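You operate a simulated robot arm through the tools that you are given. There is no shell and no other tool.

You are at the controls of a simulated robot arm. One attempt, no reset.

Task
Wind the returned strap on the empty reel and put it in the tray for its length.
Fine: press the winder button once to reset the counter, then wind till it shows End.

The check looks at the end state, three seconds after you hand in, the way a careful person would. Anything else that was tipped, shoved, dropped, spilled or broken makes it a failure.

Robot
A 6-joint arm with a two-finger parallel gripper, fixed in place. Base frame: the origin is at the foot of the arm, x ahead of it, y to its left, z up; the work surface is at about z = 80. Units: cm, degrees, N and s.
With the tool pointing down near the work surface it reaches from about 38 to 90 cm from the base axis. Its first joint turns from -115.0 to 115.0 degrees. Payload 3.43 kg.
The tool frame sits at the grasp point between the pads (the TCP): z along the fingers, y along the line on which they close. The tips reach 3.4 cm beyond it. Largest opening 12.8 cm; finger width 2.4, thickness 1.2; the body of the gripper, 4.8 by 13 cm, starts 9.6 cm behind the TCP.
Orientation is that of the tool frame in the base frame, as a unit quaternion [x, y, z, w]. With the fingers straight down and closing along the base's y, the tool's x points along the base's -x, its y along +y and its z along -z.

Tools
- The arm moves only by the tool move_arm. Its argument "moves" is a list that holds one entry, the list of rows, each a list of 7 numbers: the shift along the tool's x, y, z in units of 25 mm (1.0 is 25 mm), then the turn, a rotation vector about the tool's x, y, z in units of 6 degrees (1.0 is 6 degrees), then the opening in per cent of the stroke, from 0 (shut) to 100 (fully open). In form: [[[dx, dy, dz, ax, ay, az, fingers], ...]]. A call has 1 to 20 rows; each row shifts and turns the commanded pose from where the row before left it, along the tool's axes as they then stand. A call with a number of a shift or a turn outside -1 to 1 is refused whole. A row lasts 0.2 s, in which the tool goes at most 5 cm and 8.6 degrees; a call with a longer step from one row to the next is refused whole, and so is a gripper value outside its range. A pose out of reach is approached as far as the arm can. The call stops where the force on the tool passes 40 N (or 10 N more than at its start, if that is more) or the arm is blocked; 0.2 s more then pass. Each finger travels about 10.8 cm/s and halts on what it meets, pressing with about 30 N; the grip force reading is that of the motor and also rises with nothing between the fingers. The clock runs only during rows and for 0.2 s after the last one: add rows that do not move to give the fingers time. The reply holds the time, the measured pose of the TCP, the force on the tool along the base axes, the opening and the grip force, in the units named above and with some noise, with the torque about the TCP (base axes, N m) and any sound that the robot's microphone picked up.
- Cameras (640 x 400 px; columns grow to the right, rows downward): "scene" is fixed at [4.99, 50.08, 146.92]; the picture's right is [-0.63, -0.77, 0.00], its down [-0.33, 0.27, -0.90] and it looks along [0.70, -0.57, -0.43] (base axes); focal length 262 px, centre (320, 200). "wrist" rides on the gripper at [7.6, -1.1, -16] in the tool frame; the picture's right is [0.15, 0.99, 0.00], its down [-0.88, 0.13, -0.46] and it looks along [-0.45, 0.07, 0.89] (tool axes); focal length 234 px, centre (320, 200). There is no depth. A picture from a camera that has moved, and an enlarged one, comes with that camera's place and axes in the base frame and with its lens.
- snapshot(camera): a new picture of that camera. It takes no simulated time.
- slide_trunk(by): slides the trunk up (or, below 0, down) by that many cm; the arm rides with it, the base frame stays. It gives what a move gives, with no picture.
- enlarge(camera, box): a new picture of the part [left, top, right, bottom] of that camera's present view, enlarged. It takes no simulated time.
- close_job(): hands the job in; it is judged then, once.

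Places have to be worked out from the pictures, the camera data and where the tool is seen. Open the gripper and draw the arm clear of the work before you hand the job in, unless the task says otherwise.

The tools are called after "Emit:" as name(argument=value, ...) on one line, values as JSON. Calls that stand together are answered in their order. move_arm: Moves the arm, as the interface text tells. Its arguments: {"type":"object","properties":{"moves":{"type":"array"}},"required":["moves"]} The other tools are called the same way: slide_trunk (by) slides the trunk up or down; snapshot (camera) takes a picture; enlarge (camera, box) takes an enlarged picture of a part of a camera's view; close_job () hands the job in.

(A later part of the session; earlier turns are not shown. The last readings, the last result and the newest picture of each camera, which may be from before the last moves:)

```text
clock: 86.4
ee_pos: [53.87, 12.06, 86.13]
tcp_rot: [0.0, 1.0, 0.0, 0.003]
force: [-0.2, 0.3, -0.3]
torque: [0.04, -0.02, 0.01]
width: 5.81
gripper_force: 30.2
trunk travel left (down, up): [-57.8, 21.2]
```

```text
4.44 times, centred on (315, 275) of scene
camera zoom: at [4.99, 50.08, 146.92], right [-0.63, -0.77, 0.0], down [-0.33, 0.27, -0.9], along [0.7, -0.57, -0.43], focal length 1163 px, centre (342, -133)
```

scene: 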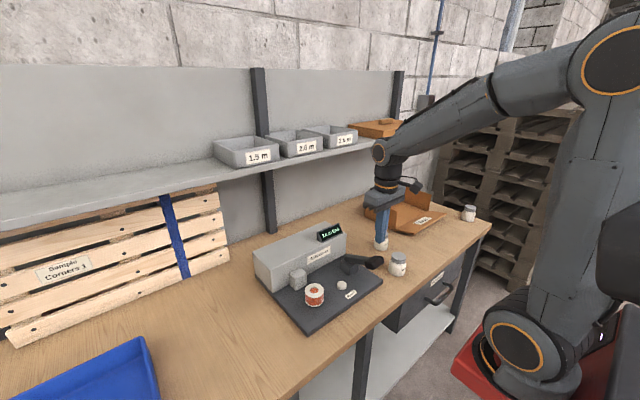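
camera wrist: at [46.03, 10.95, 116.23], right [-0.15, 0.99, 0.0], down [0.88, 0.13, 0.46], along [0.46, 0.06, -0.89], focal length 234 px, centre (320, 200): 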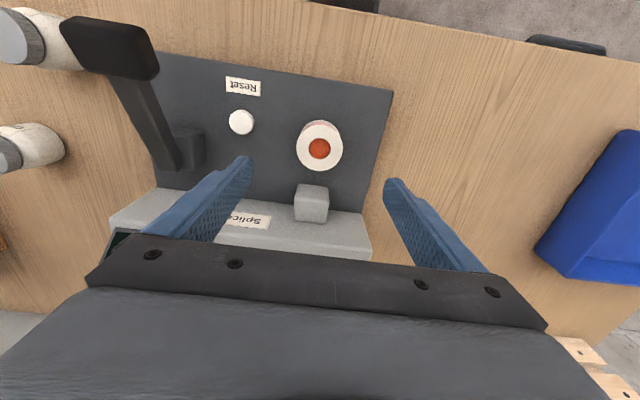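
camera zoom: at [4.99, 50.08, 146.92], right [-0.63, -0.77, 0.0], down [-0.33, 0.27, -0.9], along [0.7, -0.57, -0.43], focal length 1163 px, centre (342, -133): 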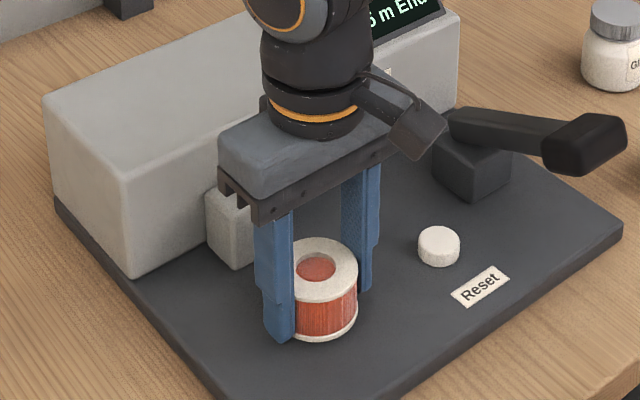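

The reel is gripped at 5.81 cm, 30 N. I lift it slowly straight up off the peg and check that it comes along.

Emit:
move_arm(moves=[[[0, 0, -0.05, 0, 0, 0, 0], [0, 0, -0.08, 0, 0, 0, 0], [0, 0, -0.1, 0, 0, 0, 0], [0, 0, -0.12, 0, 0, 0, 0], [0, 0, -0.15, 0, 0, 0, 0], [0, 0, -0.15, 0, 0, 0, 0], [0, 0, -0.15, 0, 0, 0, 0], [0, 0, -0.15, 0, 0, 0, 0], [0, 0, -0.15, 0, 0, 0, 0], [0, 0, -0.15, 0, 0, 0, 0], [0, 0, -0.15, 0, 0, 0, 0], [0, 0, -0.15, 0, 0, 0, 0], [0, 0, -0.15, 0, 0, 0, 0], [0, 0, -0.15, 0, 0, 0, 0], [0, 0, -0.15, 0, 0, 0, 0], [0, 0, -0.15, 0, 0, 0, 0], [0, 0, -0.12, 0, 0, 0, 0], [0, 0, -0.08, 0, 0, 0, 0], [0, 0, -0.05, 0, 0, 0, 0]]])

Emit:
enlarge(camera="wrist", box=[240, 120, 400, 260])

Emit:
enlarge(camera="scene", box=[260, 230, 370, 320])

```text
clock: 90.4
ee_pos: [53.74, 12.09, 92.23]
tcp_rot: [0.0, 1.0, -0.002, 0.003]
force: [-0.6, 0.1, 0.0]
torque: [-0.03, -0.02, -0.01]
width: 5.83
gripper_force: 30.2
trunk travel left (down, up): [-57.8, 21.2]
```

```text
2.86 times, centred on (320, 190) of wrist
camera zoom: at [46.04, 10.92, 108.06], right [-0.15, 0.99, 0.0], down [0.88, 0.13, 0.46], along [0.46, 0.06, -0.89], focal length 669 px, centre (320, 229)
```

zoom: 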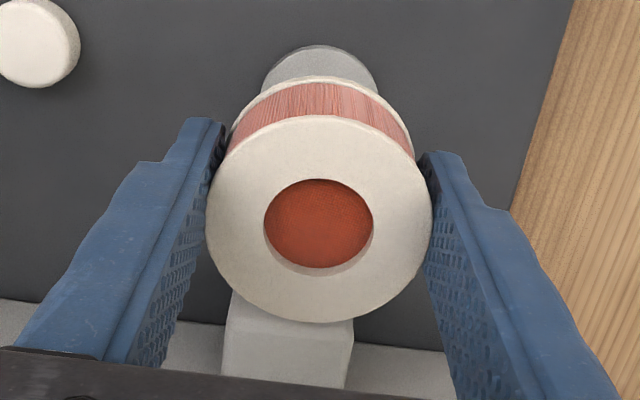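

```text
4.44 times, centred on (315, 275) of scene
camera zoom: at [4.99, 50.08, 146.92], right [-0.63, -0.77, 0.0], down [-0.33, 0.27, -0.9], along [0.7, -0.57, -0.43], focal length 1163 px, centre (342, -133)
```

zoom: 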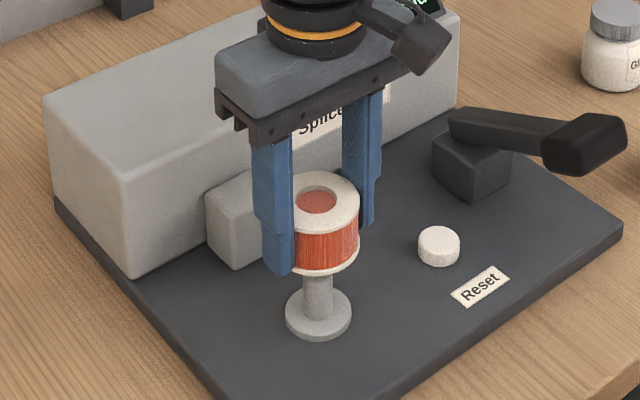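

The reel is clear of the peg and steady in the grip. I raise it smoothly away from the bench before crossing toward the 2.5 m tray.

Emit:
move_arm(moves=[[[0, 0, -0.1, 0, 0, 0, 0], [0, 0, -0.18, 0, 0, 0, 0], [0, 0, -0.26, 0, 0, 0, 0], [0, 0, -0.32, 0, 0, 0, 0], [0, 0, -0.38, 0, 0, 0, 0], [0, 0, -0.4, 0, 0, 0, 0], [0, 0, -0.4, 0, 0, 0, 0], [0, 0, -0.4, 0, 0, 0, 0], [0, -0.06, -0.4, 0, 0, 0, 0], [0, -0.12, -0.4, 0, 0, 0, 0], [0, -0.18, -0.4, 0, 0, 0, 0], [0, -0.24, -0.4, 0, 0, 0, 0], [0, -0.3, -0.4, 0, 0, 0, 0], [0, -0.3, -0.4, 0, 0, 0, 0], [0, -0.3, -0.4, 0, 0, 0, 0], [0, -0.3, -0.4, 0, 0, 0, 0], [0, -0.25, -0.32, 0, 0, 0, 0], [0, -0.18, -0.24, 0, 0, 0, 0], [0, -0.12, -0.16, 0, 0, 0, 0], [0, -0.06, -0.08, 0, 0, 0, 0]]])

Emit:
enlarge(camera="wrist", box=[240, 120, 400, 260])

```text
clock: 94.6
ee_pos: [53.53, 6.07, 108.21]
tcp_rot: [0.0, 1.0, -0.001, 0.002]
force: [0.2, -0.5, -0.7]
torque: [0.02, 0.03, 0.0]
width: 5.83
gripper_force: 30.3
trunk travel left (down, up): [-57.8, 21.2]
```

```text
2.86 times, centred on (320, 190) of wrist
camera zoom: at [45.91, 4.95, 124.13], right [-0.15, 0.99, 0.0], down [0.88, 0.13, 0.46], along [0.46, 0.06, -0.89], focal length 669 px, centre (320, 229)
```

zoom: 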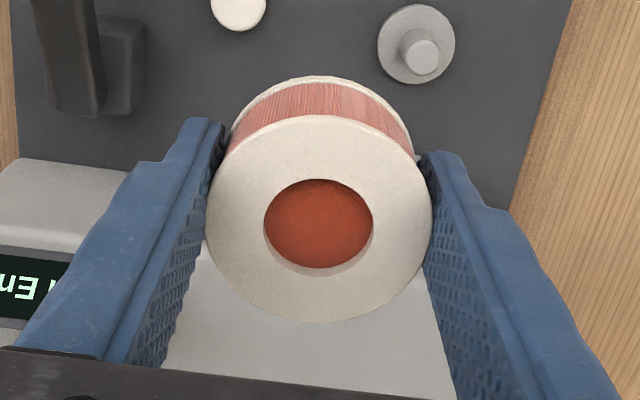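

The reel is steady. I continue rising and moving right toward y≈-28.

Emit:
move_arm(moves=[[[0, -0.1, -0.1, 0, 0, 0, 0], [0, -0.18, -0.18, 0, 0, 0, 0], [0, -0.26, -0.26, 0, 0, 0, 0], [0, -0.32, -0.32, 0, 0, 0, 0], [0, -0.38, -0.38, 0, 0, 0, 0], [0, -0.42, -0.42, 0, 0, 0, 0], [0, -0.42, -0.42, 0, 0, 0, 0], [0, -0.42, -0.42, 0, 0, 0, 0], [0, -0.42, -0.42, 0, 0, 0, 0], [0, -0.42, -0.42, 0, 0, 0, 0], [0, -0.42, -0.42, 0, 0, 0, 0], [0, -0.42, -0.42, 0, 0, 0, 0], [0, -0.42, -0.42, 0, 0, 0, 0], [0, -0.42, -0.42, 0, 0, 0, 0], [0, -0.42, -0.42, 0, 0, 0, 0], [0, -0.42, -0.42, 0, 0, 0, 0], [0, -0.36, -0.36, 0, 0, 0, 0], [0, -0.26, -0.26, 0, 0, 0, 0], [0, -0.16, -0.16, 0, 0, 0, 0], [0, -0.08, -0.08, 0, 0, 0, 0]]])

Emit:
move_arm(moves=[[[0, -0.1, -0.1, 0, 0, 0, 0], [0, -0.18, -0.18, 0, 0, 0, 0], [0, -0.26, -0.26, 0, 0, 0, 0], [0, -0.32, -0.32, 0, 0, 0, 0], [0, -0.38, -0.38, 0, 0, 0, 0], [0, -0.42, -0.42, 0, 0, 0, 0], [0, -0.42, -0.42, 0, 0, 0, 0], [0, -0.42, -0.42, 0, 0, 0, 0], [0, -0.42, -0.42, 0, 0, 0, 0], [0, -0.42, -0.42, 0, 0, 0, 0], [0, -0.42, -0.42, 0, 0, 0, 0], [0, -0.42, -0.42, 0, 0, 0, 0], [0, -0.42, -0.42, 0, 0, 0, 0], [0, -0.42, -0.42, 0, 0, 0, 0], [0, -0.42, -0.42, 0, 0, 0, 0], [0, -0.42, -0.42, 0, 0, 0, 0], [0, -0.36, -0.36, 0, 0, 0, 0], [0, -0.26, -0.26, 0, 0, 0, 0], [0, -0.16, -0.16, 0, 0, 0, 0], [0, -0.08, -0.08, 0, 0, 0, 0]]])

Emit:
snapshot(camera="wrist")

Emit:
snapshot(camera="scene")

```text
clock: 98.8
ee_pos: [53.56, -10.7, 125.11]
tcp_rot: [0.001, 1.0, -0.001, 0.003]
force: [0.2, 0.6, -0.8]
torque: [0.0, -0.04, -0.01]
width: 5.83
gripper_force: 29.8
trunk travel left (down, up): [-57.8, 21.2]
```

```text
clock: 103.0
ee_pos: [53.1, -27.28, 141.04]
tcp_rot: [0.001, 1.0, -0.001, 0.005]
force: [-0.1, 0.3, -1.0]
torque: [0.01, -0.03, 0.0]
width: 5.81
gripper_force: 30.0
out of reach, approached as far as the arm can: row 19
trunk travel left (down, up): [-57.8, 21.2]
```

```text
taken
camera wrist: at [45.38, -28.33, 156.96], right [-0.15, 0.99, -0.01], down [0.88, 0.13, 0.46], along [0.46, 0.06, -0.89], focal length 234 px, centre (320, 200)
```

wrist: 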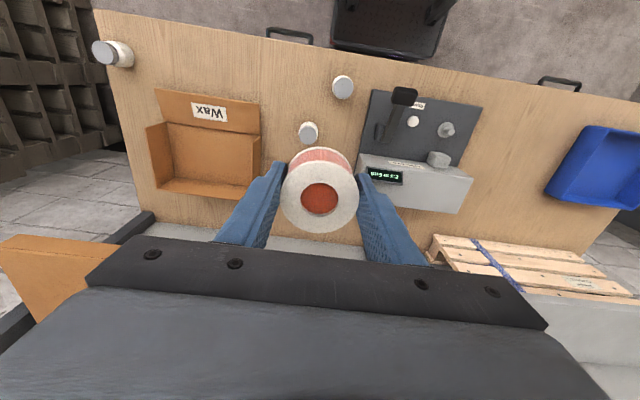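

```text
taken
```

scene: 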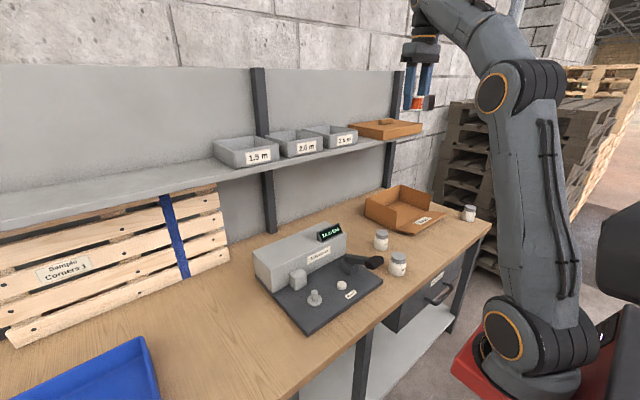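

The arm is at the edge of its reach at this height, and the tray (x≥85) will need the trunk raised and the tool tilted forward. I lower the reel smoothly to z≈121 in free space first, so the trunk can then carry it up.

Emit:
move_arm(moves=[[[0, 0, 0.1, 0, 0, 0, 0], [0, 0, 0.2, 0, 0, 0, 0], [0, 0, 0.3, 0, 0, 0, 0], [0, 0, 0.4, 0, 0, 0, 0], [0, 0, 0.5, 0, 0, 0, 0], [0, 0, 0.5, 0, 0, 0, 0], [0, 0, 0.5, 0, 0, 0, 0], [0, 0, 0.5, 0, 0, 0, 0], [0, 0, 0.5, 0, 0, 0, 0], [0, 0, 0.5, 0, 0, 0, 0], [0, 0, 0.5, 0, 0, 0, 0], [0, 0, 0.5, 0, 0, 0, 0], [0, 0, 0.5, 0, 0, 0, 0], [0, 0, 0.5, 0, 0, 0, 0], [0, 0, 0.5, 0, 0, 0, 0], [0, 0, 0.4, 0, 0, 0, 0], [0, 0, 0.3, 0, 0, 0, 0], [0, 0, 0.2, 0, 0, 0, 0], [0, 0, 0.1, 0, 0, 0, 0]]])

Emit:
slide_trunk(by=2)

Emit:
snapshot(camera="wrist")

```text
clock: 107.0
ee_pos: [53.28, -27.3, 122.58]
tcp_rot: [0.0, 1.0, -0.001, 0.002]
force: [0.5, -0.2, -0.5]
torque: [-0.01, 0.02, 0.01]
width: 5.84
gripper_force: 30.6
trunk travel left (down, up): [-57.8, 21.2]
```

```text
clock: 107.7
ee_pos: [53.31, -27.39, 124.49]
tcp_rot: [0.0, 1.0, 0.0, 0.002]
force: [0.0, 0.5, -1.2]
torque: [-0.01, -0.01, 0.01]
width: 5.82
gripper_force: 29.7
trunk travel left (down, up): [-59.8, 19.2]
```

```text
taken
camera wrist: at [45.61, -28.49, 140.46], right [-0.15, 0.99, 0.0], down [0.88, 0.13, 0.46], along [0.46, 0.06, -0.89], focal length 234 px, centre (320, 200)
```

wrist: 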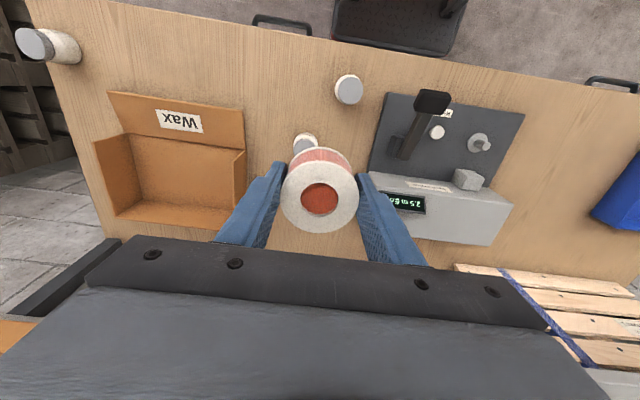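

The trunk test of 2 cm was gentle and the reel is unmoved in the grip. I raise the trunk another 19 cm, which lifts the TCP to about z=143.

Emit:
slide_trunk(by=19)

Emit:
snapshot(camera="wrist")

Emit:
snapshot(camera="scene")

```text
clock: 109.8
ee_pos: [53.31, -27.32, 143.56]
tcp_rot: [0.0, 1.0, -0.001, 0.003]
force: [0.0, 1.1, -0.9]
torque: [0.0, 0.0, 0.03]
width: 5.84
gripper_force: 30.2
trunk travel left (down, up): [-78.8, 0.2]
```

```text
taken
camera wrist: at [45.61, -28.48, 159.45], right [-0.15, 0.99, 0.0], down [0.88, 0.13, 0.46], along [0.46, 0.06, -0.89], focal length 234 px, centre (320, 200)
```

wrist: 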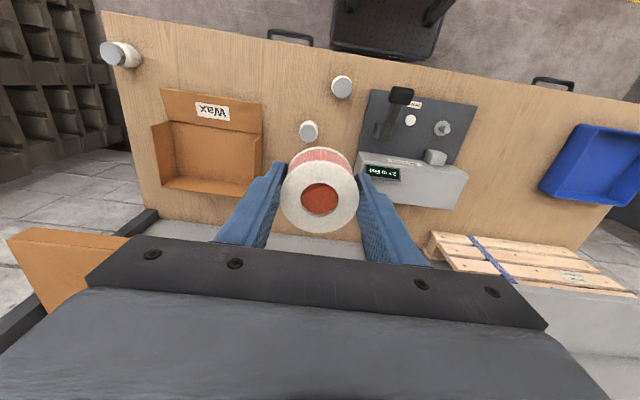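

```text
taken
```

scene: 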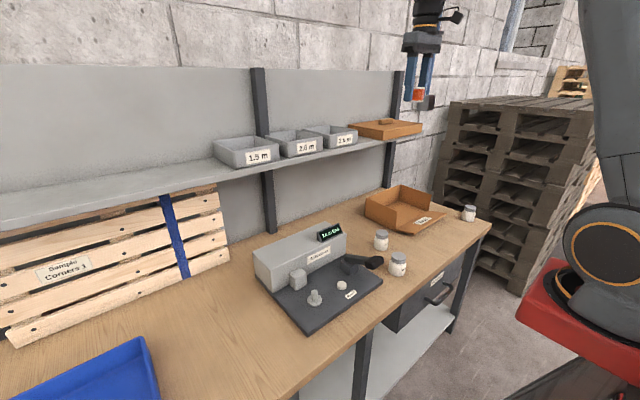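

The reel is now at z≈143.5. I tilt the tool forward 30° slowly about the TCP so the wrist camera can see the trays.

Emit:
move_arm(moves=[[[0, 0, 0, 0, -0.2, 0, 0], [0, 0, 0, 0, -0.4, 0, 0], [0, 0, 0, 0, -0.5, 0, 0], [0, 0, 0, 0, -0.5, 0, 0], [0, 0, 0, 0, -0.5, 0, 0], [0, 0, 0, 0, -0.5, 0, 0], [0, 0, 0, 0, -0.5, 0, 0], [0, 0, 0, 0, -0.5, 0, 0], [0, 0, 0, 0, -0.5, 0, 0], [0, 0, 0, 0, -0.4, 0, 0], [0, 0, 0, 0, -0.3, 0, 0], [0, 0, 0, 0, -0.2, 0, 0], [0, 0, 0, 0, 0, 0, 0]]])

Emit:
snapshot(camera="wrist")

```text
clock: 112.5
ee_pos: [53.32, -27.45, 143.53]
tcp_rot: [0.0, 0.965, -0.002, 0.261]
force: [-0.2, 0.5, -1.0]
torque: [0.0, 0.02, 0.0]
width: 5.84
gripper_force: 29.6
trunk travel left (down, up): [-78.8, 0.2]
```

```text
taken
camera wrist: at [38.65, -28.51, 153.46], right [-0.13, 0.99, -0.08], down [0.53, 0.13, 0.84], along [0.84, 0.07, -0.54], focal length 234 px, centre (320, 200)
```

wrist: 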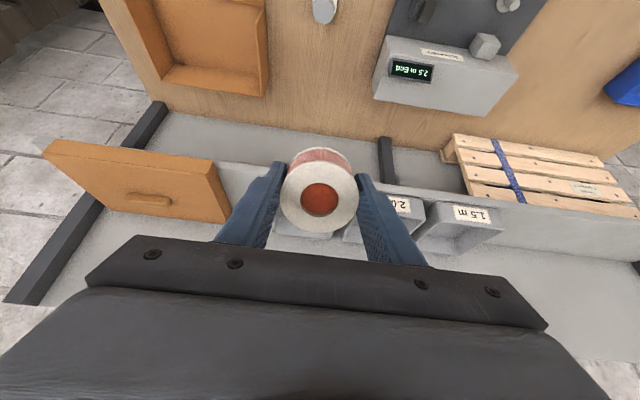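

The reel holds well, but it hides the 2.5 m tray. I move up and to the left to get an unobstructed look at the trays.

Emit:
move_arm(moves=[[[-0.044, 0.112, -0.076, 0, 0, 0, 0], [-0.088, 0.224, -0.153, 0, 0, 0, 0], [-0.132, 0.335, -0.229, 0, 0, 0, 0], [-0.176, 0.447, -0.306, 0, 0, 0, 0], [-0.176, 0.447, -0.306, 0, 0, 0, 0], [-0.176, 0.447, -0.306, 0, 0, 0, 0], [-0.176, 0.447, -0.306, 0, 0, 0, 0], [-0.176, 0.447, -0.306, 0, 0, 0, 0], [-0.176, 0.447, -0.306, 0, 0, 0, 0], [-0.176, 0.447, -0.306, 0, 0, 0, 0], [-0.176, 0.447, -0.306, 0, 0, 0, 0], [-0.176, 0.447, -0.306, 0, 0, 0, 0], [-0.176, 0.447, -0.306, 0, 0, 0, 0], [-0.176, 0.447, -0.306, 0, 0, 0, 0], [-0.176, 0.447, -0.306, 0, 0, 0, 0], [-0.176, 0.447, -0.306, 0, 0, 0, 0], [-0.176, 0.447, -0.306, 0, 0, 0, 0], [-0.132, 0.335, -0.229, 0, 0, 0, 0], [-0.088, 0.224, -0.153, 0, 0, 0, 0], [-0.044, 0.112, -0.076, 0, 0, 0, 0]]])

Emit:
snapshot(camera="wrist")

Emit:
enlarge(camera="wrist", box=[80, 100, 440, 270])

```text
clock: 116.8
ee_pos: [53.32, -8.32, 158.5]
tcp_rot: [0.0, 0.965, -0.002, 0.262]
force: [0.3, -0.9, -1.1]
torque: [0.05, -0.02, 0.0]
width: 5.82
gripper_force: 30.0
trunk travel left (down, up): [-78.8, 0.2]
```

```text
taken
camera wrist: at [38.6, -9.37, 168.37], right [-0.13, 0.99, -0.08], down [0.53, 0.13, 0.84], along [0.84, 0.06, -0.54], focal length 234 px, centre (320, 200)
```

wrist: 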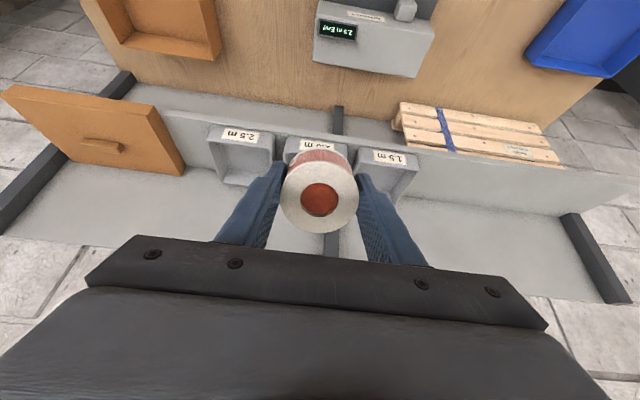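

```text
1.78 times, centred on (260, 185) of wrist
camera zoom: at [38.6, -9.37, 168.37], right [-0.13, 0.99, -0.08], down [0.53, 0.13, 0.84], along [0.84, 0.06, -0.54], focal length 416 px, centre (427, 227)
```

zoom: 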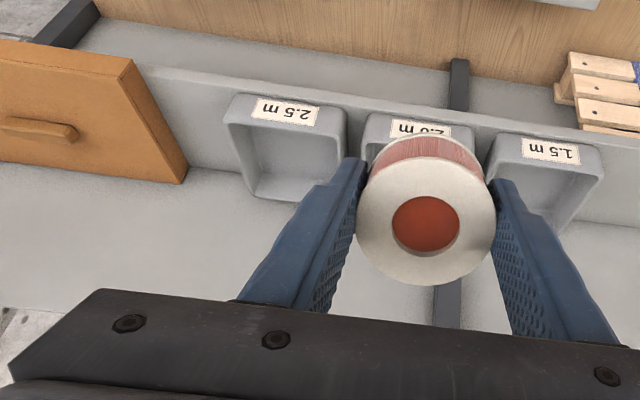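

The 2.5 m tray is now visible and looks empty. I enlarge it to measure its rim and floor.

Emit:
enlarge(camera="wrist", box=[180, 100, 300, 220])

Emit:
enlarge(camera="scene", box=[280, 105, 380, 175])

```text
3.33 times, centred on (240, 160) of wrist
camera zoom: at [38.6, -9.37, 168.37], right [-0.13, 0.99, -0.08], down [0.53, 0.13, 0.84], along [0.84, 0.06, -0.54], focal length 781 px, centre (587, 333)
```

zoom: 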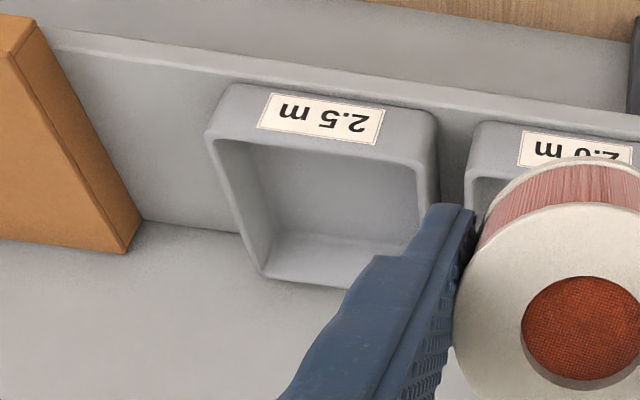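

```text
5.71 times, centred on (330, 140) of scene
camera zoom: at [4.99, 50.08, 146.92], right [-0.63, -0.77, 0.0], down [-0.33, 0.27, -0.9], along [0.7, -0.57, -0.43], focal length 1495 px, centre (263, 543)
```

zoom: 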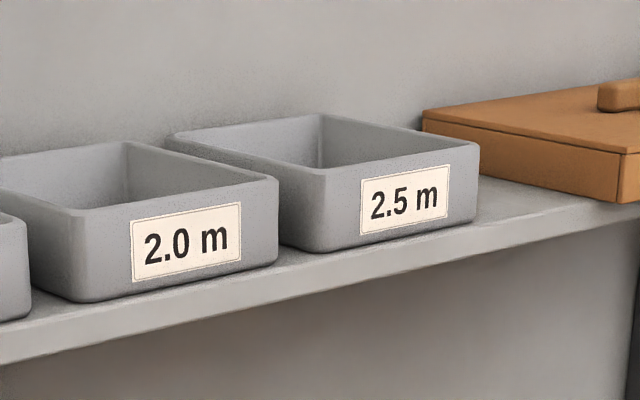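

The 2.5 m tray spans about x 84.7–103.7, y -36.2 to -18.9, with its rim at z≈125 and floor at about 120. I bring the reel down to about (60, -27.6, 131.5), still in front of the shelf, with a smooth path.

Emit:
move_arm(moves=[[[0.023, -0.057, 0.079, 0, 0, 0, 0], [0.045, -0.114, 0.157, 0, 0, 0, 0], [0.068, -0.17, 0.236, 0, 0, 0, 0], [0.091, -0.227, 0.314, 0, 0, 0, 0], [0.091, -0.227, 0.314, 0, 0, 0, 0], [0.091, -0.227, 0.314, 0, 0, 0, 0], [0.091, -0.227, 0.314, 0, 0, 0, 0], [0.091, -0.227, 0.314, 0, 0, 0, 0], [0.091, -0.227, 0.314, 0, 0, 0, 0], [0.091, -0.227, 0.314, 0, 0, 0, 0], [0.091, -0.227, 0.314, 0, 0, 0, 0], [0.091, -0.227, 0.314, 0, 0, 0, 0], [0.091, -0.227, 0.314, 0, 0, 0, 0], [0.091, -0.227, 0.314, 0, 0, 0, 0], [0.091, -0.227, 0.314, 0, 0, 0, 0], [0.091, -0.227, 0.314, 0, 0, 0, 0], [0.091, -0.227, 0.314, 0, 0, 0, 0], [0.068, -0.17, 0.236, 0, 0, 0, 0], [0.045, -0.114, 0.157, 0, 0, 0, 0], [0.023, -0.057, 0.079, 0, 0, 0, 0]]])

Emit:
move_arm(moves=[[[0.023, -0.057, 0.079, 0, 0, 0, 0], [0.045, -0.114, 0.157, 0, 0, 0, 0], [0.068, -0.17, 0.236, 0, 0, 0, 0], [0.091, -0.227, 0.314, 0, 0, 0, 0], [0.091, -0.227, 0.314, 0, 0, 0, 0], [0.091, -0.227, 0.314, 0, 0, 0, 0], [0.091, -0.227, 0.314, 0, 0, 0, 0], [0.091, -0.227, 0.314, 0, 0, 0, 0], [0.091, -0.227, 0.314, 0, 0, 0, 0], [0.091, -0.227, 0.314, 0, 0, 0, 0], [0.091, -0.227, 0.314, 0, 0, 0, 0], [0.091, -0.227, 0.314, 0, 0, 0, 0], [0.091, -0.227, 0.314, 0, 0, 0, 0], [0.091, -0.227, 0.314, 0, 0, 0, 0], [0.091, -0.227, 0.314, 0, 0, 0, 0], [0.091, -0.227, 0.314, 0, 0, 0, 0], [0.091, -0.227, 0.314, 0, 0, 0, 0], [0.068, -0.17, 0.236, 0, 0, 0, 0], [0.045, -0.114, 0.157, 0, 0, 0, 0], [0.023, -0.057, 0.079, 0, 0, 0, 0]]])

Emit:
snapshot(camera="wrist")

Emit:
snapshot(camera="scene")

```text
clock: 121.0
ee_pos: [56.58, -18.1, 145.04]
tcp_rot: [0.0, 0.965, -0.002, 0.262]
force: [-0.4, -0.2, -0.4]
torque: [-0.01, 0.01, -0.01]
width: 5.82
gripper_force: 29.5
trunk travel left (down, up): [-78.8, 0.2]
```

```text
clock: 125.2
ee_pos: [59.95, -27.63, 131.77]
tcp_rot: [0.0, 0.965, -0.001, 0.262]
force: [-0.4, 0.5, -1.2]
torque: [-0.01, 0.02, -0.01]
width: 5.84
gripper_force: 30.2
trunk travel left (down, up): [-78.8, 0.2]
```

```text
taken
camera wrist: at [45.24, -28.83, 141.58], right [-0.13, 0.99, -0.08], down [0.53, 0.13, 0.84], along [0.84, 0.06, -0.54], focal length 234 px, centre (320, 200)
```

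wrist: 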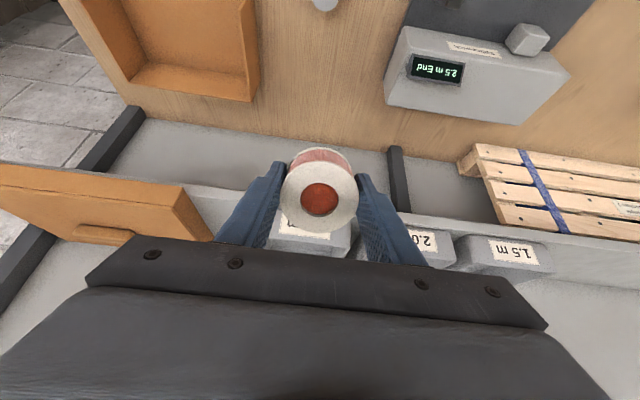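

```text
taken
```

scene: 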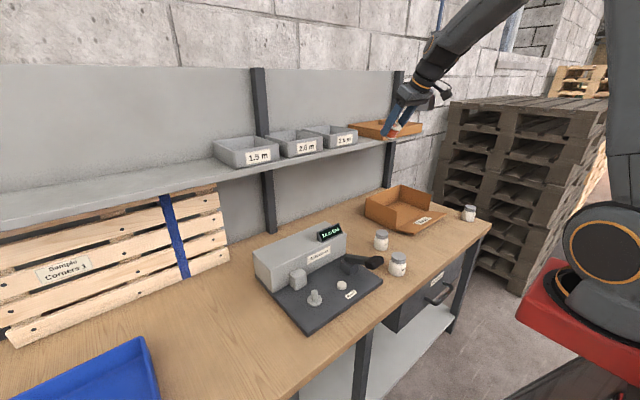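

All steady, at (60, -27.6, 131.8). I advance in +x toward the shelf, first half-way, keeping the reel's lowest edge about 2 cm above the tray rim.

Emit:
move_arm(moves=[[[-0.079, 0, 0.046, 0, 0, 0, 0], [-0.157, 0, 0.092, 0, 0, 0, 0], [-0.236, 0, 0.138, 0, 0, 0, 0], [-0.315, 0, 0.1845, 0, 0, 0, 0], [-0.315, 0, 0.1845, 0, 0, 0, 0], [-0.315, 0, 0.1845, 0, 0, 0, 0], [-0.315, 0, 0.1845, 0, 0, 0, 0], [-0.315, 0, 0.1845, 0, 0, 0, 0], [-0.315, 0, 0.1845, 0, 0, 0, 0], [-0.315, 0, 0.1845, 0, 0, 0, 0], [-0.315, 0, 0.1845, 0, 0, 0, 0], [-0.315, 0, 0.1845, 0, 0, 0, 0], [-0.315, 0, 0.1845, 0, 0, 0, 0], [-0.315, 0, 0.1845, 0, 0, 0, 0], [-0.315, 0, 0.1845, 0, 0, 0, 0], [-0.315, 0, 0.1845, 0, 0, 0, 0], [-0.315, 0, 0.1845, 0, 0, 0, 0], [-0.236, 0, 0.138, 0, 0, 0, 0], [-0.157, 0, 0.092, 0, 0, 0, 0], [-0.079, 0, 0.046, 0, 0, 0, 0]]])

Emit:
snapshot(camera="wrist")

Emit:
enlarge(camera="scene", box=[270, 60, 450, 180])

```text
clock: 129.3
ee_pos: [75.53, -27.8, 131.64]
tcp_rot: [-0.001, 0.965, 0.0, 0.262]
force: [-0.3, 0.3, -0.5]
torque: [-0.01, 0.02, 0.01]
width: 5.83
gripper_force: 29.6
trunk travel left (down, up): [-78.8, 0.2]
```

```text
taken
camera wrist: at [60.82, -28.84, 141.56], right [-0.13, 0.99, -0.08], down [0.53, 0.13, 0.84], along [0.84, 0.07, -0.54], focal length 234 px, centre (320, 200)
```

wrist: 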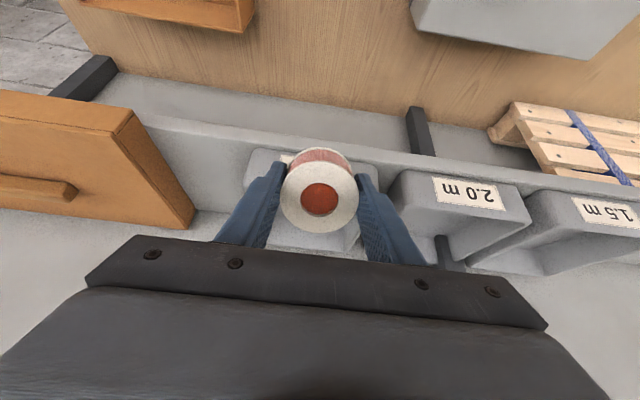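

```text
3.33 times, centred on (360, 120) of scene
camera zoom: at [4.99, 50.08, 146.92], right [-0.63, -0.77, 0.0], down [-0.33, 0.27, -0.9], along [0.7, -0.57, -0.43], focal length 872 px, centre (187, 467)
```

zoom: 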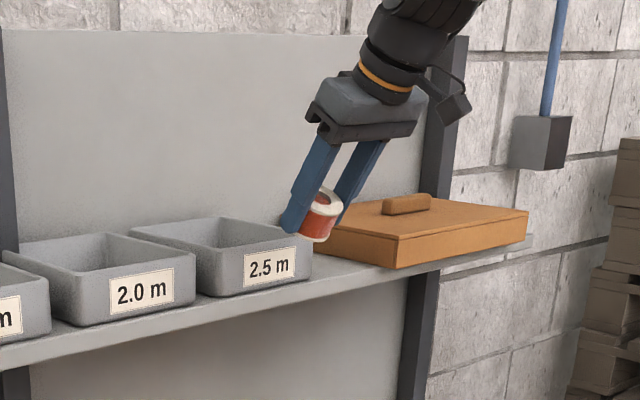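

The reel is lined up in front of the 2.5 m tray and above rim height. I continue the second half to x≈91.

Emit:
move_arm(moves=[[[-0.079, 0, 0.046, 0, 0, 0, 0], [-0.157, 0, 0.092, 0, 0, 0, 0], [-0.236, 0, 0.138, 0, 0, 0, 0], [-0.315, 0, 0.1845, 0, 0, 0, 0], [-0.315, 0, 0.1845, 0, 0, 0, 0], [-0.315, 0, 0.1845, 0, 0, 0, 0], [-0.315, 0, 0.1845, 0, 0, 0, 0], [-0.315, 0, 0.1845, 0, 0, 0, 0], [-0.315, 0, 0.1845, 0, 0, 0, 0], [-0.315, 0, 0.1845, 0, 0, 0, 0], [-0.315, 0, 0.1845, 0, 0, 0, 0], [-0.315, 0, 0.1845, 0, 0, 0, 0], [-0.315, 0, 0.1845, 0, 0, 0, 0], [-0.315, 0, 0.1845, 0, 0, 0, 0], [-0.315, 0, 0.1845, 0, 0, 0, 0], [-0.315, 0, 0.1845, 0, 0, 0, 0], [-0.315, 0, 0.1845, 0, 0, 0, 0], [-0.236, 0, 0.138, 0, 0, 0, 0], [-0.157, 0, 0.092, 0, 0, 0, 0], [-0.079, 0, 0.046, 0, 0, 0, 0]]])

Emit:
snapshot(camera="wrist")

Emit:
enlarge(camera="scene", box=[270, 60, 450, 180])

```text
clock: 133.6
ee_pos: [88.41, -26.98, 130.78]
tcp_rot: [0.0, 0.965, -0.001, 0.262]
force: [-0.5, -0.1, -0.6]
torque: [0.02, 0.01, 0.03]
width: 5.83
gripper_force: 30.2
out of reach, approached as far as the arm can: row 16, 17, 18, 20
trunk travel left (down, up): [-78.8, 0.2]
```

```text
taken
camera wrist: at [73.8, -28.05, 140.73], right [-0.13, 0.99, -0.08], down [0.53, 0.13, 0.84], along [0.84, 0.07, -0.54], focal length 234 px, centre (320, 200)
```

wrist: 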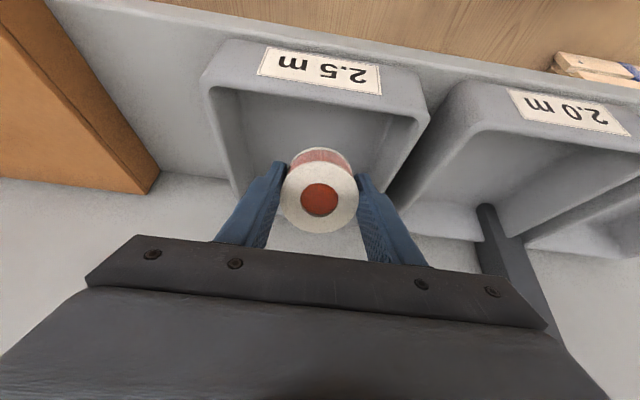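

```text
3.33 times, centred on (360, 120) of scene
camera zoom: at [4.99, 50.08, 146.92], right [-0.63, -0.77, 0.0], down [-0.33, 0.27, -0.9], along [0.7, -0.57, -0.43], focal length 872 px, centre (187, 467)
```

zoom: 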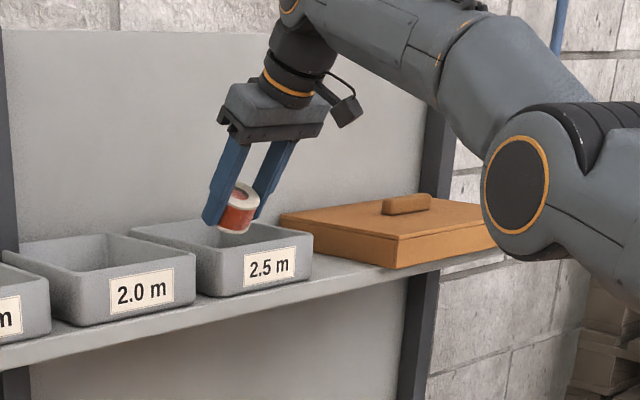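

The arm hit its reach limit at (88.4, -27.0, 130.8), with the reel already over the tray opening; reach grows as I go lower. I lower gently by 2.5 cm and check where it goes.

Emit:
move_arm(moves=[[[0.04, 0, 0.07, 0, 0, 0, 0], [0.06, 0, 0.1, 0, 0, 0, 0], [0.08, 0, 0.14, 0, 0, 0, 0], [0.08, 0, 0.14, 0, 0, 0, 0], [0.08, 0, 0.14, 0, 0, 0, 0], [0.08, 0, 0.14, 0, 0, 0, 0], [0.06, 0, 0.1, 0, 0, 0, 0], [0.03, 0, 0.05, 0, 0, 0, 0], [0, 0, 0, 0, 0, 0, 0]]])

Emit:
snapshot(camera="wrist")

Emit:
enlarge(camera="scene", box=[290, 80, 390, 170])

```text
clock: 135.6
ee_pos: [88.77, -27.08, 128.42]
tcp_rot: [0.0, 0.966, -0.001, 0.26]
force: [0.6, -0.5, -0.9]
torque: [-0.01, 0.01, 0.0]
width: 5.81
gripper_force: 29.9
out of reach, approached as far as the arm can: row 6
trunk travel left (down, up): [-78.8, 0.2]
```

```text
taken
camera wrist: at [74.21, -28.24, 138.34], right [-0.13, 0.99, -0.07], down [0.53, 0.13, 0.84], along [0.84, 0.07, -0.54], focal length 234 px, centre (320, 200)
```

wrist: 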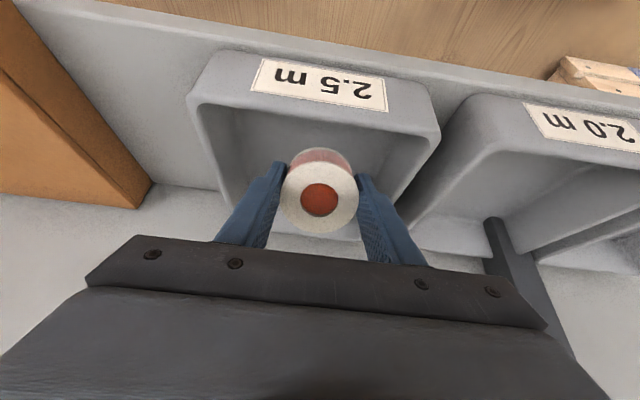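

```text
4.44 times, centred on (340, 125) of scene
camera zoom: at [4.99, 50.08, 146.92], right [-0.63, -0.77, 0.0], down [-0.33, 0.27, -0.9], along [0.7, -0.57, -0.43], focal length 1163 px, centre (231, 533)
```

zoom: 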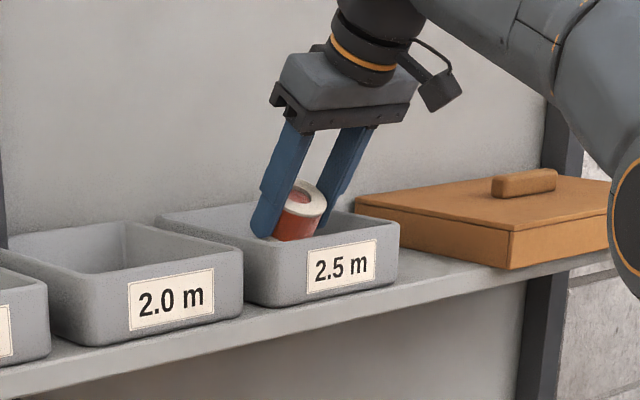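

The reel is entering the tray, about 1 cm clear of the front wall and centred between the side walls. I lower further with a slight +x drift, watching for floor contact.

Emit:
move_arm(moves=[[[0.02, 0, 0.08, 0, 0, 0, 0], [0.03, 0, 0.12, 0, 0, 0, 0], [0.03, 0, 0.12, 0, 0, 0, 0], [0.03, 0, 0.12, 0, 0, 0, 0], [0.03, 0, 0.12, 0, 0, 0, 0], [0.03, 0, 0.12, 0, 0, 0, 0], [0.03, 0, 0.1, 0, 0, 0, 0], [0.02, 0, 0.06, 0, 0, 0, 0], [0, 0, 0, 0, 0, 0, 0]]])

Emit:
enlarge(camera="wrist", box=[160, 20, 480, 240])

Emit:
enlarge(camera="scene", box=[290, 80, 390, 170])

```text
clock: 137.6
ee_pos: [89.4, -27.06, 126.3]
tcp_rot: [-0.001, 0.966, 0.0, 0.26]
force: [-0.1, -0.9, -1.4]
torque: [-0.01, 0.02, 0.0]
width: 5.82
gripper_force: 30.0
trunk travel left (down, up): [-78.8, 0.2]
```

```text
1.82 times, centred on (320, 130) of wrist
camera zoom: at [74.79, -28.24, 136.27], right [-0.13, 0.99, -0.07], down [0.53, 0.13, 0.84], along [0.84, 0.07, -0.54], focal length 426 px, centre (320, 327)
```

zoom: 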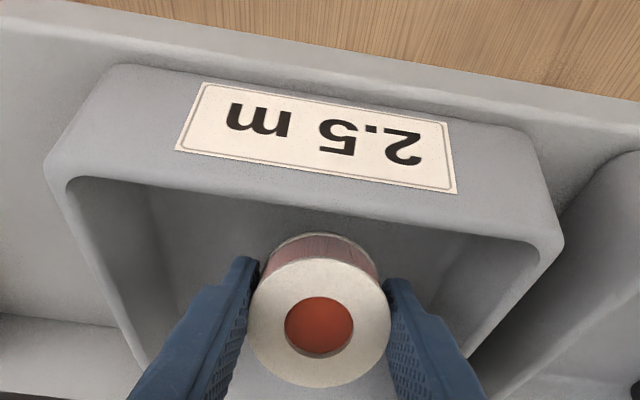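

```text
4.44 times, centred on (340, 125) of scene
camera zoom: at [4.99, 50.08, 146.92], right [-0.63, -0.77, 0.0], down [-0.33, 0.27, -0.9], along [0.7, -0.57, -0.43], focal length 1163 px, centre (231, 533)
```

zoom: 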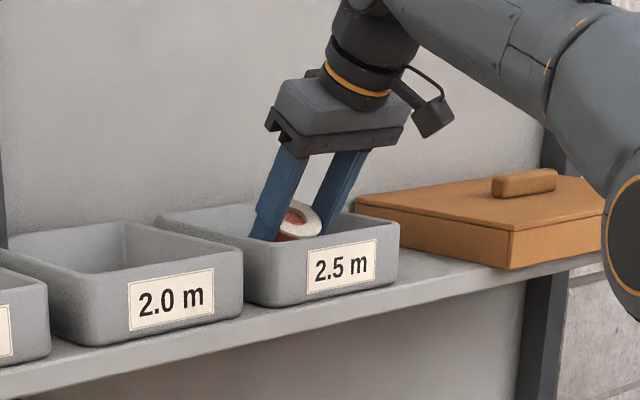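

The reel is inside the tray with its low edge about 1.3 cm above the floor. I keep lowering in small steps until I feel contact.

Emit:
move_arm(moves=[[[0.03, 0, 0.052, 0, 0, 0, 0], [0.03, 0, 0.052, 0, 0, 0, 0], [0.03, 0, 0.052, 0, 0, 0, 0], [0.03, 0, 0.052, 0, 0, 0, 0], [0.03, 0, 0.052, 0, 0, 0, 0], [0.03, 0, 0.052, 0, 0, 0, 0]]])

Emit:
enlarge(camera="scene", box=[290, 80, 390, 170])

```text
clock: 138.9
ee_pos: [89.59, -27.2, 125.47]
tcp_rot: [-0.001, 0.965, -0.001, 0.261]
force: [-0.2, 0.2, -0.3]
torque: [0.01, 0.0, -0.02]
width: 5.79
gripper_force: 30.2
out of reach, approached as far as the arm can: row 4
trunk travel left (down, up): [-78.8, 0.2]
```

```text
4.44 times, centred on (340, 125) of scene
camera zoom: at [4.99, 50.08, 146.92], right [-0.63, -0.77, 0.0], down [-0.33, 0.27, -0.9], along [0.7, -0.57, -0.43], focal length 1163 px, centre (231, 533)
```

zoom: 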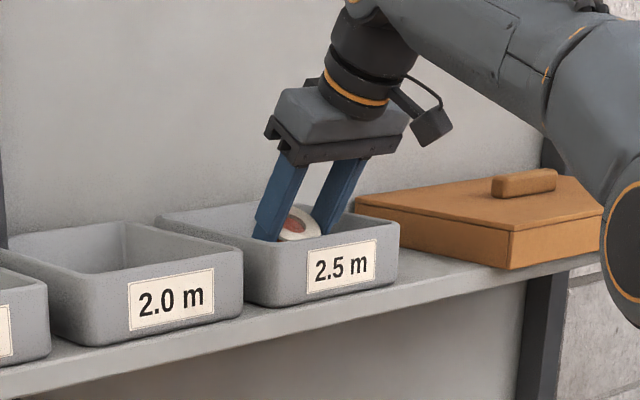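

There is no contact yet at z=125.5. I go down a little more.

Emit:
move_arm(moves=[[[0.03, 0, 0.052, 0, 0, 0, 0], [0.03, 0, 0.052, 0, 0, 0, 0], [0.03, 0, 0.052, 0, 0, 0, 0], [0.03, 0, 0.052, 0, 0, 0, 0], [0.03, 0, 0.052, 0, 0, 0, 0]]])

Emit:
enlarge(camera="wrist", box=[160, 20, 480, 240])

```text
clock: 140.2
ee_pos: [89.89, -27.29, 124.83]
tcp_rot: [-0.001, 0.965, 0.0, 0.262]
force: [-0.8, 0.8, 2.4]
torque: [0.02, 0.02, 0.01]
width: 5.79
gripper_force: 30.1
trunk travel left (down, up): [-78.8, 0.2]
```

```text
1.82 times, centred on (320, 130) of wrist
camera zoom: at [75.14, -28.33, 134.86], right [-0.13, 0.99, -0.08], down [0.53, 0.13, 0.84], along [0.84, 0.07, -0.54], focal length 426 px, centre (320, 327)
```

zoom: 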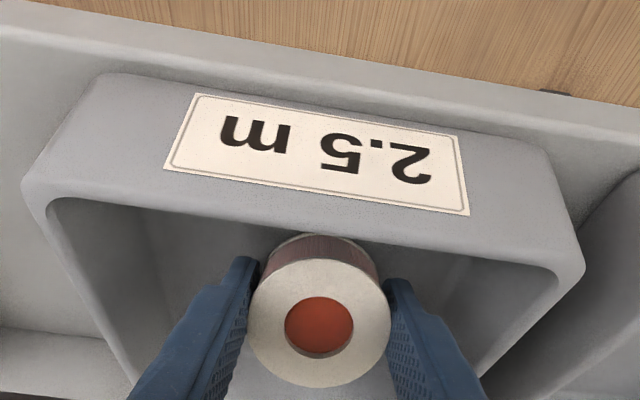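

Contact starts at z=124.8 (2.4 N upward). I open the fingers gradually so the reel settles onto the tray floor, without moving the arm.

Emit:
move_arm(moves=[[[0, 0, 0, 0, 0, 0, 44], [0, 0, 0, 0, 0, 0, 46], [0, 0, 0, 0, 0, 0, 48], [0, 0, 0, 0, 0, 0, 52], [0, 0, 0, 0, 0, 0, 58], [0, 0, 0, 0, 0, 0, 66], [0, 0, 0, 0, 0, 0, 70], [0, 0, 0, 0, 0, 0, 70], [0, 0, 0, 0, 0, 0, 70]]])

Emit:
enlarge(camera="wrist", box=[160, 20, 480, 240])

Emit:
enlarge(camera="scene", box=[290, 80, 390, 170])

```text
clock: 142.2
ee_pos: [89.76, -27.28, 124.89]
tcp_rot: [0.0, 0.965, -0.001, 0.261]
force: [0.2, 1.0, 1.5]
torque: [0.02, 0.02, 0.0]
width: 8.97
gripper_force: 0.1
trunk travel left (down, up): [-78.8, 0.2]
```

```text
1.82 times, centred on (320, 130) of wrist
camera zoom: at [75.15, -28.35, 134.8], right [-0.13, 0.99, -0.08], down [0.53, 0.13, 0.84], along [0.84, 0.07, -0.54], focal length 426 px, centre (320, 327)
```

zoom: 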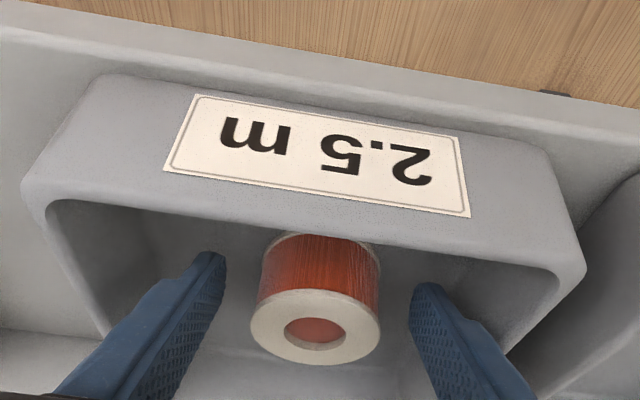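

```text
4.44 times, centred on (340, 125) of scene
camera zoom: at [4.99, 50.08, 146.92], right [-0.63, -0.77, 0.0], down [-0.33, 0.27, -0.9], along [0.7, -0.57, -0.43], focal length 1163 px, centre (231, 533)
```

zoom: 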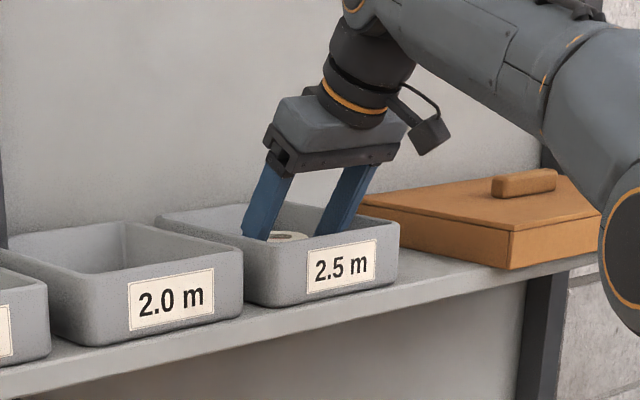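

The reel now stands upright on the floor of the 2.5 m tray, and the fingers are open on both sides of it. I withdraw straight back along the finger axis.

Emit:
move_arm(moves=[[[0, 0, -0.1, 0, 0, 0, 70], [0, 0, -0.2, 0, 0, 0, 70], [0, 0, -0.35, 0, 0, 0, 70], [0, 0, -0.5, 0, 0, 0, 70], [0, 0, -0.6, 0, 0, 0, 70], [0, 0, -0.6, 0, 0, 0, 70], [0, 0, -0.6, 0, 0, 0, 70], [0, 0, -0.6, 0, 0, 0, 70], [0, 0, -0.6, 0, 0, 0, 70], [0, 0, -0.6, 0, 0, 0, 70], [0, 0, -0.6, 0, 0, 0, 70], [0, 0, -0.4, 0, 0, 0, 70], [0, 0, -0.2, 0, 0, 0, 70], [0, 0, 0, 0, 0, 0, 70]]])

Emit:
snapshot(camera="wrist")

Emit:
snapshot(camera="scene")

```text
clock: 145.2
ee_pos: [84.67, -28.15, 138.6]
tcp_rot: [-0.001, 0.965, 0.0, 0.261]
force: [-1.1, 0.3, 0.2]
torque: [-0.02, -0.03, 0.03]
width: 8.98
gripper_force: 0.0
out of reach, approached as far as the arm can: row 2, 4, 5, 6, 8, 10, 12
trunk travel left (down, up): [-78.8, 0.2]
```

```text
taken
camera wrist: at [69.99, -29.25, 148.57], right [-0.13, 0.99, -0.08], down [0.53, 0.13, 0.84], along [0.84, 0.07, -0.54], focal length 234 px, centre (320, 200)
```

wrist: 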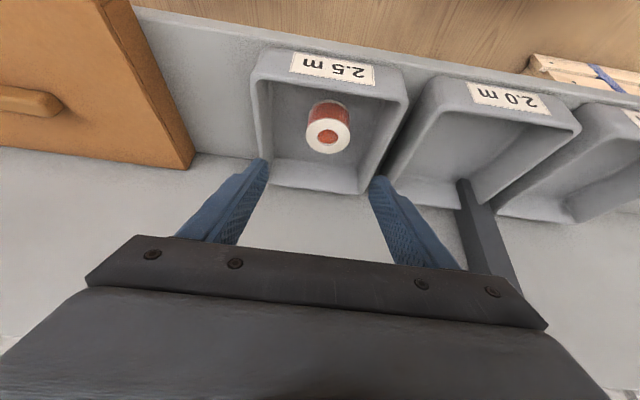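

```text
taken
```

scene: 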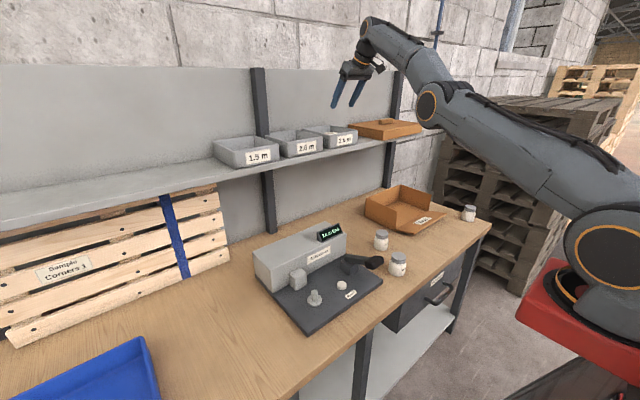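

The reel stands upright in the 2.5 m tray and everything else looks undisturbed. I draw the arm back from the shelf.

Emit:
move_arm(moves=[[[0.2, 0, -0.12, 0, 0, 0, 70], [0.4, 0, -0.23, 0, 0, 0, 70], [0.6, 0, -0.35, 0, 0, 0, 70], [0.7, 0, -0.41, 0, 0, 0, 70], [0.7, 0, -0.41, 0, 0, 0, 70], [0.7, 0, -0.41, 0, 0, 0, 70], [0.7, 0, -0.41, 0, 0, 0, 70], [0.7, 0, -0.41, 0, 0, 0, 70], [0.7, 0, -0.41, 0, 0, 0, 70], [0.7, 0, -0.41, 0, 0, 0, 70], [0.7, 0, -0.41, 0, 0, 0, 70], [0.7, 0, -0.41, 0, 0, 0, 70], [0.6, 0, -0.35, 0, 0, 0, 80], [0.4, 0, -0.23, 0, 0, 0, 90], [0.2, 0, -0.12, 0, 0, 0, 100], [0, 0, 0, 0, 0, 0, 100], [0, 0, 0, 0, 0, 0, 100]]])

Emit:
snapshot(camera="scene")

Emit:
enlarge(camera="scene", box=[260, 90, 440, 180])

Emit:
enlarge(camera="scene", box=[240, 180, 480, 330])

Emit:
snapshot(camera="wrist")

```text
clock: 148.8
ee_pos: [75.96, -35.89, 147.64]
tcp_rot: [0.0, 0.966, -0.001, 0.26]
force: [-0.9, -0.8, 0.3]
torque: [0.0, 0.02, -0.01]
width: 12.8
gripper_force: 0.0
out of reach, approached as far as the arm can: row 1, 2, 3, 4, 5, 6, 7, 8, 9, 10, 11, 12, 13, 14, 15
trunk travel left (down, up): [-78.8, 0.2]
```

```text
taken
```

scene: 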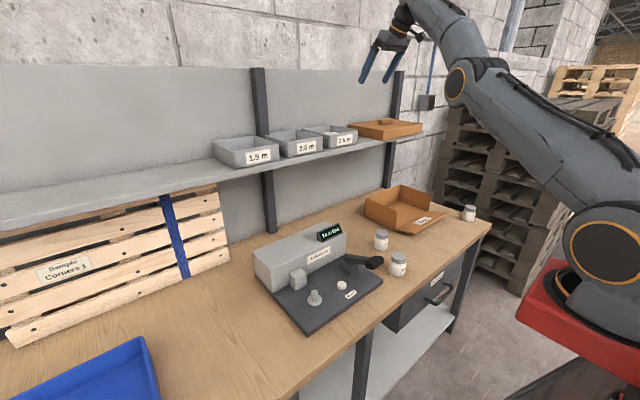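

```text
3.56 times, centred on (350, 135) of scene
camera zoom: at [4.99, 50.08, 146.92], right [-0.63, -0.77, 0.0], down [-0.33, 0.27, -0.9], along [0.7, -0.57, -0.43], focal length 930 px, centre (213, 431)
```

zoom: 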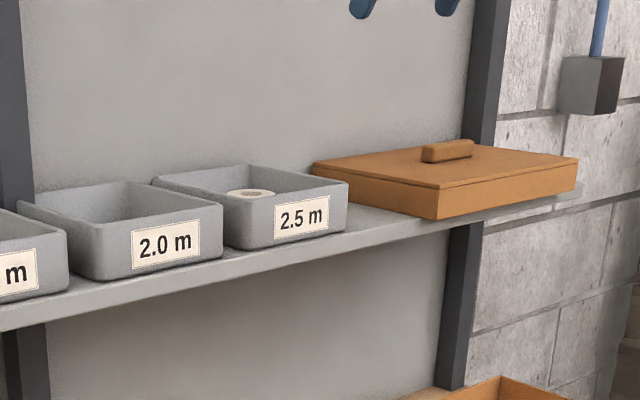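

```text
2.67 times, centred on (360, 255) of scene
camera zoom: at [4.99, 50.08, 146.92], right [-0.63, -0.77, 0.0], down [-0.33, 0.27, -0.9], along [0.7, -0.57, -0.43], focal length 698 px, centre (213, 53)
```

zoom: 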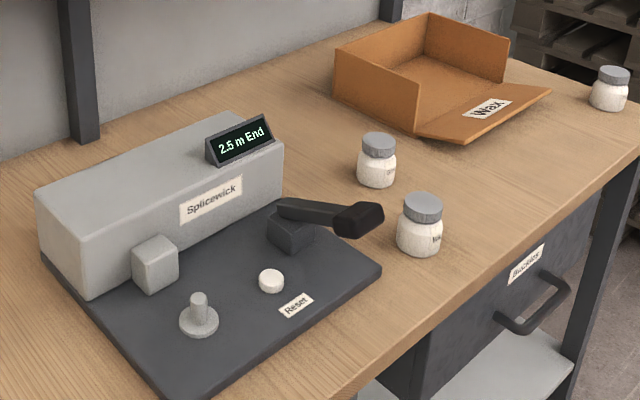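

```text
taken
camera wrist: at [61.29, -37.05, 157.62], right [-0.13, 0.99, -0.07], down [0.53, 0.13, 0.84], along [0.84, 0.07, -0.54], focal length 234 px, centre (320, 200)
```

wrist: 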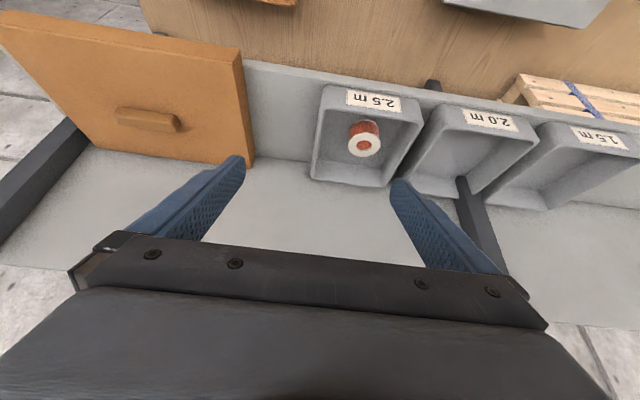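

The reel stands in the 2.5 m tray, the display reads "2.5 m End", and jars, trays and the box are undisturbed. The arm's retreat ran along its reach limit to (76, -36, 147.6), so I issue two still rows to see whether it is settled.

Emit:
move_arm(moves=[[[0, 0, 0, 0, 0, 0, 100], [0, 0, 0, 0, 0, 0, 100]]])

```text
clock: 149.3
ee_pos: [75.95, -35.97, 147.59]
tcp_rot: [-0.001, 0.965, 0.0, 0.261]
force: [-0.6, 0.0, 0.0]
torque: [-0.01, 0.02, 0.0]
width: 12.79
gripper_force: 0.0
trunk travel left (down, up): [-78.8, 0.2]
```

It is settled. I try a short step back toward the base and left to see whether the arm follows normally from here.

Emit:
move_arm(moves=[[[0.35, 0.2, -0.2, 0, 0, 0, 100], [0.35, 0.2, -0.2, 0, 0, 0, 100], [0.35, 0.2, -0.2, 0, 0, 0, 100], [0, 0, 0, 0, 0, 0, 100]]])

```text
clock: 150.3
ee_pos: [75.14, -35.64, 149.05]
tcp_rot: [0.0, 0.965, -0.001, 0.26]
force: [-0.5, 0.1, 0.6]
torque: [-0.04, 0.03, 0.04]
width: 12.81
gripper_force: 0.2
out of reach, approached as far as the arm can: row 1, 2, 3
trunk travel left (down, up): [-78.8, 0.2]
```

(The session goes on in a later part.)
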